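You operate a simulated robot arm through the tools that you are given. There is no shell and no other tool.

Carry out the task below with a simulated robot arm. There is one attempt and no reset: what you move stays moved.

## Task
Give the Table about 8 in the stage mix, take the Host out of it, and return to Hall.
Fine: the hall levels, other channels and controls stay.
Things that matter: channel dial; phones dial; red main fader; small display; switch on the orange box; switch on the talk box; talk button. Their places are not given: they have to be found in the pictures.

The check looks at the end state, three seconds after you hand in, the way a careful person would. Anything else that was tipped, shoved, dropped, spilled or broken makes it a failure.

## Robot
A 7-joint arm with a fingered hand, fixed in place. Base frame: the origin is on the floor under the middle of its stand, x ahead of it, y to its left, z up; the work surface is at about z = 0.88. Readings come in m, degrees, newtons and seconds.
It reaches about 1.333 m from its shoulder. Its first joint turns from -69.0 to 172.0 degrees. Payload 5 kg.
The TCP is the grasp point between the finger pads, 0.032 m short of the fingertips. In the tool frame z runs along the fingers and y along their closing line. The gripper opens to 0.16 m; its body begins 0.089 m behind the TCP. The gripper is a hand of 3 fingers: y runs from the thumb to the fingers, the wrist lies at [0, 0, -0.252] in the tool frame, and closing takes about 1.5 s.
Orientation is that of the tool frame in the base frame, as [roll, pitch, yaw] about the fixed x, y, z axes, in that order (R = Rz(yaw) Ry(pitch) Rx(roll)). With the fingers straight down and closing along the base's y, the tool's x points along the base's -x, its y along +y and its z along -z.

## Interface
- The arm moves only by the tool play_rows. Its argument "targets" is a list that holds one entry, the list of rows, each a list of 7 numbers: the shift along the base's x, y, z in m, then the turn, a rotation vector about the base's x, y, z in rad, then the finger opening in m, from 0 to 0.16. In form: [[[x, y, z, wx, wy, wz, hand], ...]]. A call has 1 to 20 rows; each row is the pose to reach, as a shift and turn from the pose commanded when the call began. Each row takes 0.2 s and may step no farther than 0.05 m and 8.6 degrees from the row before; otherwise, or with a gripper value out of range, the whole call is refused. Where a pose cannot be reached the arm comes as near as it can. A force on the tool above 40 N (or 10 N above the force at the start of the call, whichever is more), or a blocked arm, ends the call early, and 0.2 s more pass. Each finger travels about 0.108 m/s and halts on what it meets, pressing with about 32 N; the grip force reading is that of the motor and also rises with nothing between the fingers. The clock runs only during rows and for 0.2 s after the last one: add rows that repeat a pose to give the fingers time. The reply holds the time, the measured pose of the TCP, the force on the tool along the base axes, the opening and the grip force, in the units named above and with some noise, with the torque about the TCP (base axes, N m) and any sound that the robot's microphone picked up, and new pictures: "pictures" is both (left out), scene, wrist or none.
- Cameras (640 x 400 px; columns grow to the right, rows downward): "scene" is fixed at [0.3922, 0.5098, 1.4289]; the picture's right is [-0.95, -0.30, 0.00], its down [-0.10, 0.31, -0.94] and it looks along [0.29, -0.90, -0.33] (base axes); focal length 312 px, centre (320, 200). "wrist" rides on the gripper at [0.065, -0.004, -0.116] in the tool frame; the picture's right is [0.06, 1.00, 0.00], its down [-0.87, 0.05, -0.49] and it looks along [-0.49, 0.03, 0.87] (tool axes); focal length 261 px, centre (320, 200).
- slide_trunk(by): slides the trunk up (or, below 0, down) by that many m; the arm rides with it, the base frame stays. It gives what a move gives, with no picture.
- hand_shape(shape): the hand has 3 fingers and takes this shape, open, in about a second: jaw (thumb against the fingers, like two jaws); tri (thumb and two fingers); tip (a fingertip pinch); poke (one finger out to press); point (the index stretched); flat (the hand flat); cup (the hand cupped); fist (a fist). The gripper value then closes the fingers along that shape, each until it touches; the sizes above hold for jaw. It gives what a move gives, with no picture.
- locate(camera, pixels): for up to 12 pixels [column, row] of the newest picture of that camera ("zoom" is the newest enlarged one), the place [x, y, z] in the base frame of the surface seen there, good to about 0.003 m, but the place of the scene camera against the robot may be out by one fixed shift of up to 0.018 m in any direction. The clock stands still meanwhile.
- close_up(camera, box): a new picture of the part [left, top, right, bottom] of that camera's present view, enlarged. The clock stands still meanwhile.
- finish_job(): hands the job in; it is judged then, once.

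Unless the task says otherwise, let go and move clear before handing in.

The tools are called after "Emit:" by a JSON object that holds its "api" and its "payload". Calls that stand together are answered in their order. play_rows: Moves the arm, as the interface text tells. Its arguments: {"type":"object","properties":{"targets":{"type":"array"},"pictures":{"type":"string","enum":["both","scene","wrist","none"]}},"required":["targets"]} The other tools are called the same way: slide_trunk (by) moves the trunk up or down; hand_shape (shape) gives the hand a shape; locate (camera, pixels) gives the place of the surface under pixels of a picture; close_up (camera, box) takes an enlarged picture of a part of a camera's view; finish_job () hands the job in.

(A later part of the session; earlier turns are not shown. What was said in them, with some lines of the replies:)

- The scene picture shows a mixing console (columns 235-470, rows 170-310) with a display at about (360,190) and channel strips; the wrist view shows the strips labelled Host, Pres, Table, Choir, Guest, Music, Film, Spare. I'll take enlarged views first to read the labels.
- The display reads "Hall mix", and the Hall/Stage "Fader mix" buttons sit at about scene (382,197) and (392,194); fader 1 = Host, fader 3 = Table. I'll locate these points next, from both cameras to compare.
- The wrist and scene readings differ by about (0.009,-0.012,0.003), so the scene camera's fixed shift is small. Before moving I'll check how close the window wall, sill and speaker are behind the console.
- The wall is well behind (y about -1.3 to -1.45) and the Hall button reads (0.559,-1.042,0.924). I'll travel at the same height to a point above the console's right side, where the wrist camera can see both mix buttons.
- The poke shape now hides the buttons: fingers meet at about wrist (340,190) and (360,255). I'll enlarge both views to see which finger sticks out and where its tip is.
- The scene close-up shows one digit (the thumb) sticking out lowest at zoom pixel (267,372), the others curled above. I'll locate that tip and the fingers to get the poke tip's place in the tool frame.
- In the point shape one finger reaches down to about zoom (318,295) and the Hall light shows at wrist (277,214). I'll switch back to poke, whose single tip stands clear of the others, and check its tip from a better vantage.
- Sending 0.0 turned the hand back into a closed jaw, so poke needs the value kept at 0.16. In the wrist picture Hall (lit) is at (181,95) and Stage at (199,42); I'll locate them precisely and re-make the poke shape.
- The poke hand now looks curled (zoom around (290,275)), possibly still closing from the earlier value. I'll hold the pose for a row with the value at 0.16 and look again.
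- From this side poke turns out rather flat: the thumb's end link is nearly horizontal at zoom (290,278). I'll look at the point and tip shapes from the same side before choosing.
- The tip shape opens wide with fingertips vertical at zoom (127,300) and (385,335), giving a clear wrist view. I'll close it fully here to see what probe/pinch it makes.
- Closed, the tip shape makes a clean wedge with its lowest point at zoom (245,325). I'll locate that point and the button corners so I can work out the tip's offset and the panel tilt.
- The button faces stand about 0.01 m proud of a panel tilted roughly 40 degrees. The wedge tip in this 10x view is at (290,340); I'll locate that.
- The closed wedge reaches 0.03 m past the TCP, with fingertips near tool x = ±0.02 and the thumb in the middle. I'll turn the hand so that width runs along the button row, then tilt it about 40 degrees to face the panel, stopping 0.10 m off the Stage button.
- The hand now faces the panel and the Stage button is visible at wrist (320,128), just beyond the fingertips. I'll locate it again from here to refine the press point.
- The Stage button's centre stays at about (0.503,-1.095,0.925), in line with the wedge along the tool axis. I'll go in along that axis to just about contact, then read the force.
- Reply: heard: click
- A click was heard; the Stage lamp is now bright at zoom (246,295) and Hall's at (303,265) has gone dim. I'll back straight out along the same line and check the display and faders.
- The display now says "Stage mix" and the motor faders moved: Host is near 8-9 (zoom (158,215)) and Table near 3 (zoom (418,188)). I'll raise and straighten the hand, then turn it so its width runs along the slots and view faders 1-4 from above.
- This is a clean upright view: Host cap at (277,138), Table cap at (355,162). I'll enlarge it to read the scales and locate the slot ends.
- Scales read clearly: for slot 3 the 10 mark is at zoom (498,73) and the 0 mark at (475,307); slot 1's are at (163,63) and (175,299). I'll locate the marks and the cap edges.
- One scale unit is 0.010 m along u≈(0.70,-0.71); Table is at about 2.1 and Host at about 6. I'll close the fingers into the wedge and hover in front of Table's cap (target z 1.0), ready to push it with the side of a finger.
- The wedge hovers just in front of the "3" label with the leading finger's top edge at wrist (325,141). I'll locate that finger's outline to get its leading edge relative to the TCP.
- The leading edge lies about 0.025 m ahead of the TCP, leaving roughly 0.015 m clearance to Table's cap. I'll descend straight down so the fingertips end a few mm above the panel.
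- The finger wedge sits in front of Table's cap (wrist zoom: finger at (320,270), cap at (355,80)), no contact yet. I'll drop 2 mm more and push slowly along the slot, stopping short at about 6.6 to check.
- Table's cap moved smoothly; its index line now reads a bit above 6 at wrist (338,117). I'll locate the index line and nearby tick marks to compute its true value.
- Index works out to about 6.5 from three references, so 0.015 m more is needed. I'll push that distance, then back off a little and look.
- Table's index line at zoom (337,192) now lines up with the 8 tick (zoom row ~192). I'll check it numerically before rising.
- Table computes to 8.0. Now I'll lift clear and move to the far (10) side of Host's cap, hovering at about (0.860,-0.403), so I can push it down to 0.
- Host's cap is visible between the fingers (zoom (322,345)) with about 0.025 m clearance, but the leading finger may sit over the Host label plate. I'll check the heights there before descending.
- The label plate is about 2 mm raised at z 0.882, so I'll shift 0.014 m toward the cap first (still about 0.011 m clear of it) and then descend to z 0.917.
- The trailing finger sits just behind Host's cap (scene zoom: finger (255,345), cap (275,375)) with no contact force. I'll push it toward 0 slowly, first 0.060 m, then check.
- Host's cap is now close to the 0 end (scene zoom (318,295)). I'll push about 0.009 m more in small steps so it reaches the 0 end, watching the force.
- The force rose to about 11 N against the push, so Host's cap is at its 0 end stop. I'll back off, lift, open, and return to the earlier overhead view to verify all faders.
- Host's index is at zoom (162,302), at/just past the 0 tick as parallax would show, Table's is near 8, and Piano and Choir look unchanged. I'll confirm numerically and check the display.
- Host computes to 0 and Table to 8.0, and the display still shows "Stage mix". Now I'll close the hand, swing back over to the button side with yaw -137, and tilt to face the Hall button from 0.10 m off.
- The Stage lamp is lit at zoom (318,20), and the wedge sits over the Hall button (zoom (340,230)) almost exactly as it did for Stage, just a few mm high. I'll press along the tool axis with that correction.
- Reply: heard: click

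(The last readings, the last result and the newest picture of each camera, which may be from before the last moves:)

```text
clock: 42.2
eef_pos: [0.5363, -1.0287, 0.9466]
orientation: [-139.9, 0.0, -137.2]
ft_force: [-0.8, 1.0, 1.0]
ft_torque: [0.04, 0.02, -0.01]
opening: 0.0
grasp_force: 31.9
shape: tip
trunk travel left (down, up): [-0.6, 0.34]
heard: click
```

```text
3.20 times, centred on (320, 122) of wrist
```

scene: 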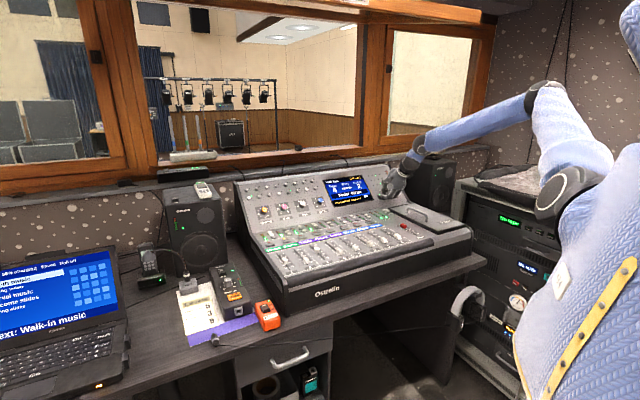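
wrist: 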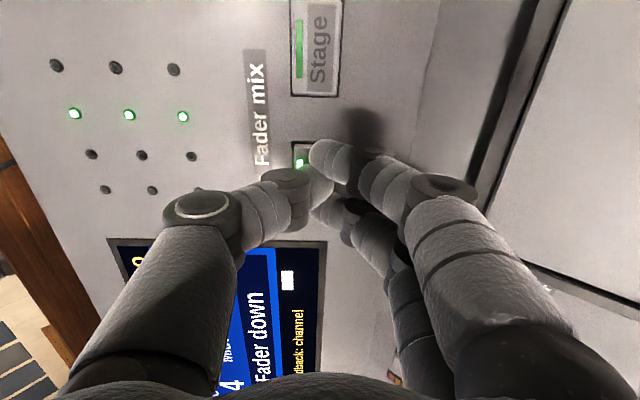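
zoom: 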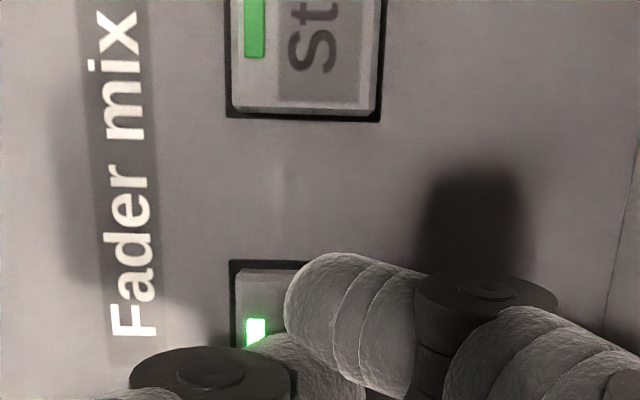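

A click was heard, Hall's lamp is bright at zoom (255,330) and Stage's has dimmed. I'll back straight out, lift and straighten, and check the display and faders.

Emit:
{"api": "play_rows", "payload": {"targets": [[[-0.0173, 0.0169, 0.0325, 0, 0, 0, 0.0], [-0.035, 0.0343, 0.065, 0, 0, 0, 0.0], [-0.0432, 0.0423, 0.0812, 0, 0, 0, 0.0], [-0.06, 0.06, 0.12, 0, 0, 0, 0.0], [-0.06, 0.07, 0.16, 0.0857, 0.0793, 0, 0.0], [-0.06, 0.09, 0.2, 0.1714, 0.1587, 0, 0.0], [-0.06, 0.12, 0.22, 0.2572, 0.238, 0, 0.0], [-0.06, 0.16, 0.23, 0.343, 0.3173, 0, 0.0], [-0.06, 0.2, 0.23, 0.4287, 0.3967, 0, 0.0], [-0.06, 0.24, 0.23, 0.5145, 0.476, 0, 0.0]]]}}

Emit:
{"api": "close_up", "payload": {"camera": "scene", "box": [310, 160, 420, 229]}}

Emit:
{"api": "close_up", "payload": {"camera": "scene", "box": [258, 225, 354, 285]}}

Emit:
{"api": "close_up", "payload": {"camera": "scene", "box": [330, 210, 426, 270]}}

Emit:
{"api": "close_up", "payload": {"camera": "scene", "box": [140, 240, 300, 340]}}

Emit:
{"api": "close_up", "payload": {"camera": "scene", "box": [235, 170, 395, 270]}}

```text
clock: 44.4
eef_pos: [0.4752, -0.7894, 1.1768]
orientation: [179.9, 0.1, -137.3]
ft_force: [0.1, 0.2, 0.5]
ft_torque: [-0.03, -0.01, -0.01]
opening: 0.0
grasp_force: 31.9
shape: tip
trunk travel left (down, up): [-0.6, 0.34]
```

scene: 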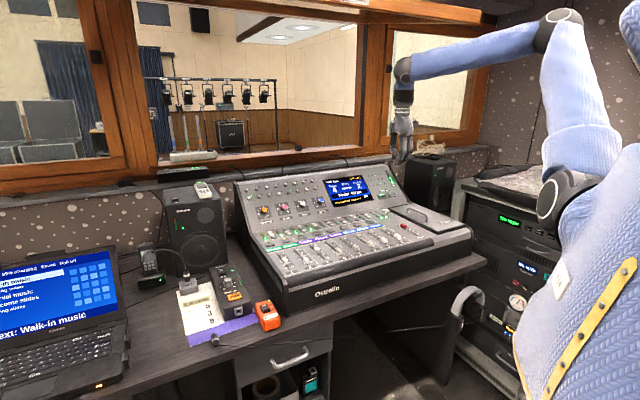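
wrist: 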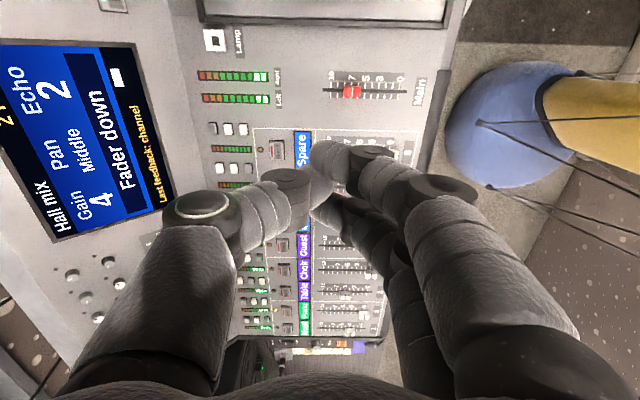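

```text
5.80 times, centred on (365, 194) of scene
```

zoom: 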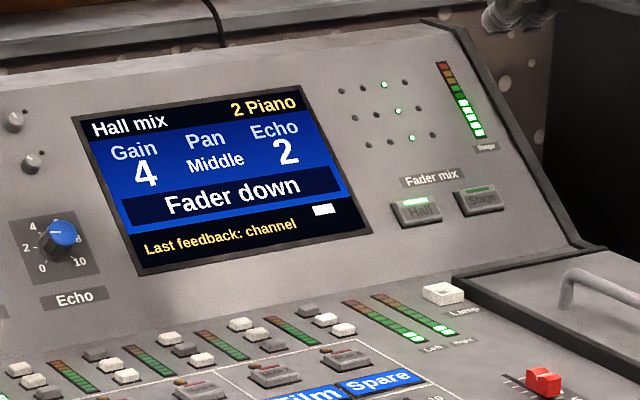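

```text
6.67 times, centred on (306, 255) of scene
```

zoom: 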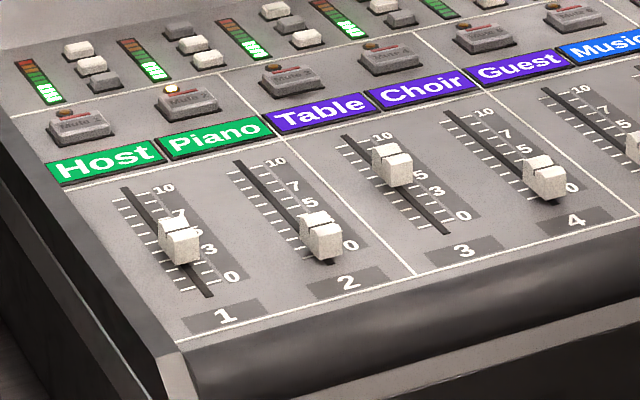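

```text
6.67 times, centred on (378, 240) of scene
```

zoom: 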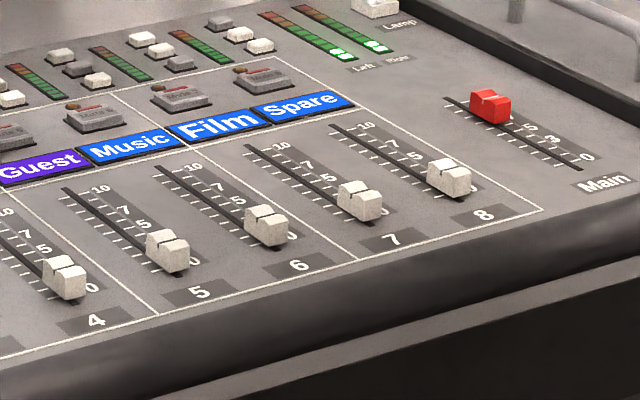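

```text
4.00 times, centred on (220, 290) of scene
```

zoom: 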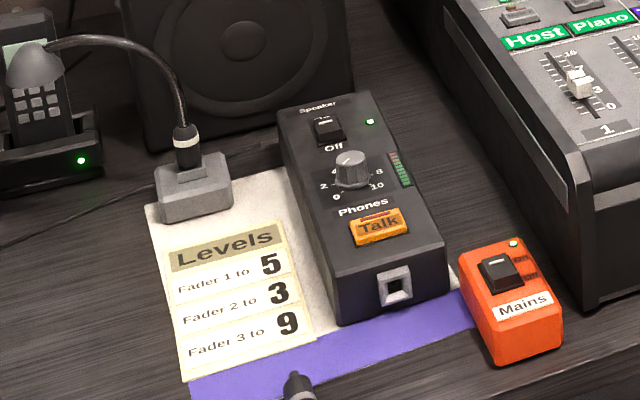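

```text
4.00 times, centred on (315, 220) of scene
```

zoom: 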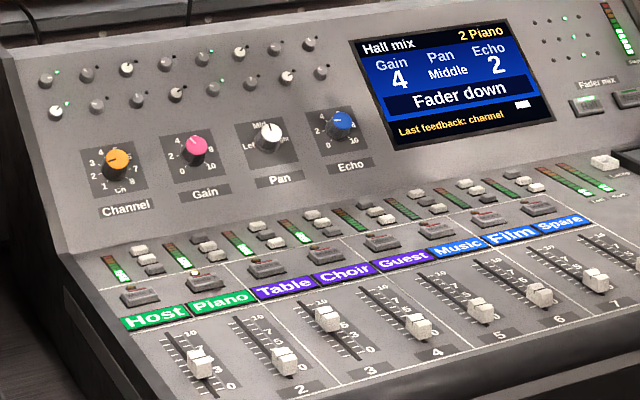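

The display reads "Hall mix" again with the Hall lamp lit. The faders are back where they started (Host (180,240), Table (393,165) in the zoom), and nothing else has changed. Table was left at 8 and Host at 0 in the stage mix before I switched back. The hand is clear, so I'm handing in.

Emit:
{"api": "finish_job", "payload": {}}

```text
The job is handed in.
```

The stage mix now has the Table at about 8 and the Host at 0, and the desk is back on Hall.

- **Stage mix:** I pressed Stage, pushed fader 3 (Table) up from about 2 to 8.0 on the scale, and pushed fader 1 (Host) down from about 6 to its 0 stop. I measured both from the overhead view before leaving Stage. I did not press Stage again afterwards to see whether the desk kept them.
- **Back on Hall:** I pressed Hall and heard the click. The display reads "Hall mix", and the faders moved back to where they were at the start.
- **Everything else:** In the close-ups, the dials, mute buttons, red main fader, talk box and orange box look the same as before. I only touched faders 1 and 3 and the two mix buttons.

The hand was lifted clear of the desk before I handed in.
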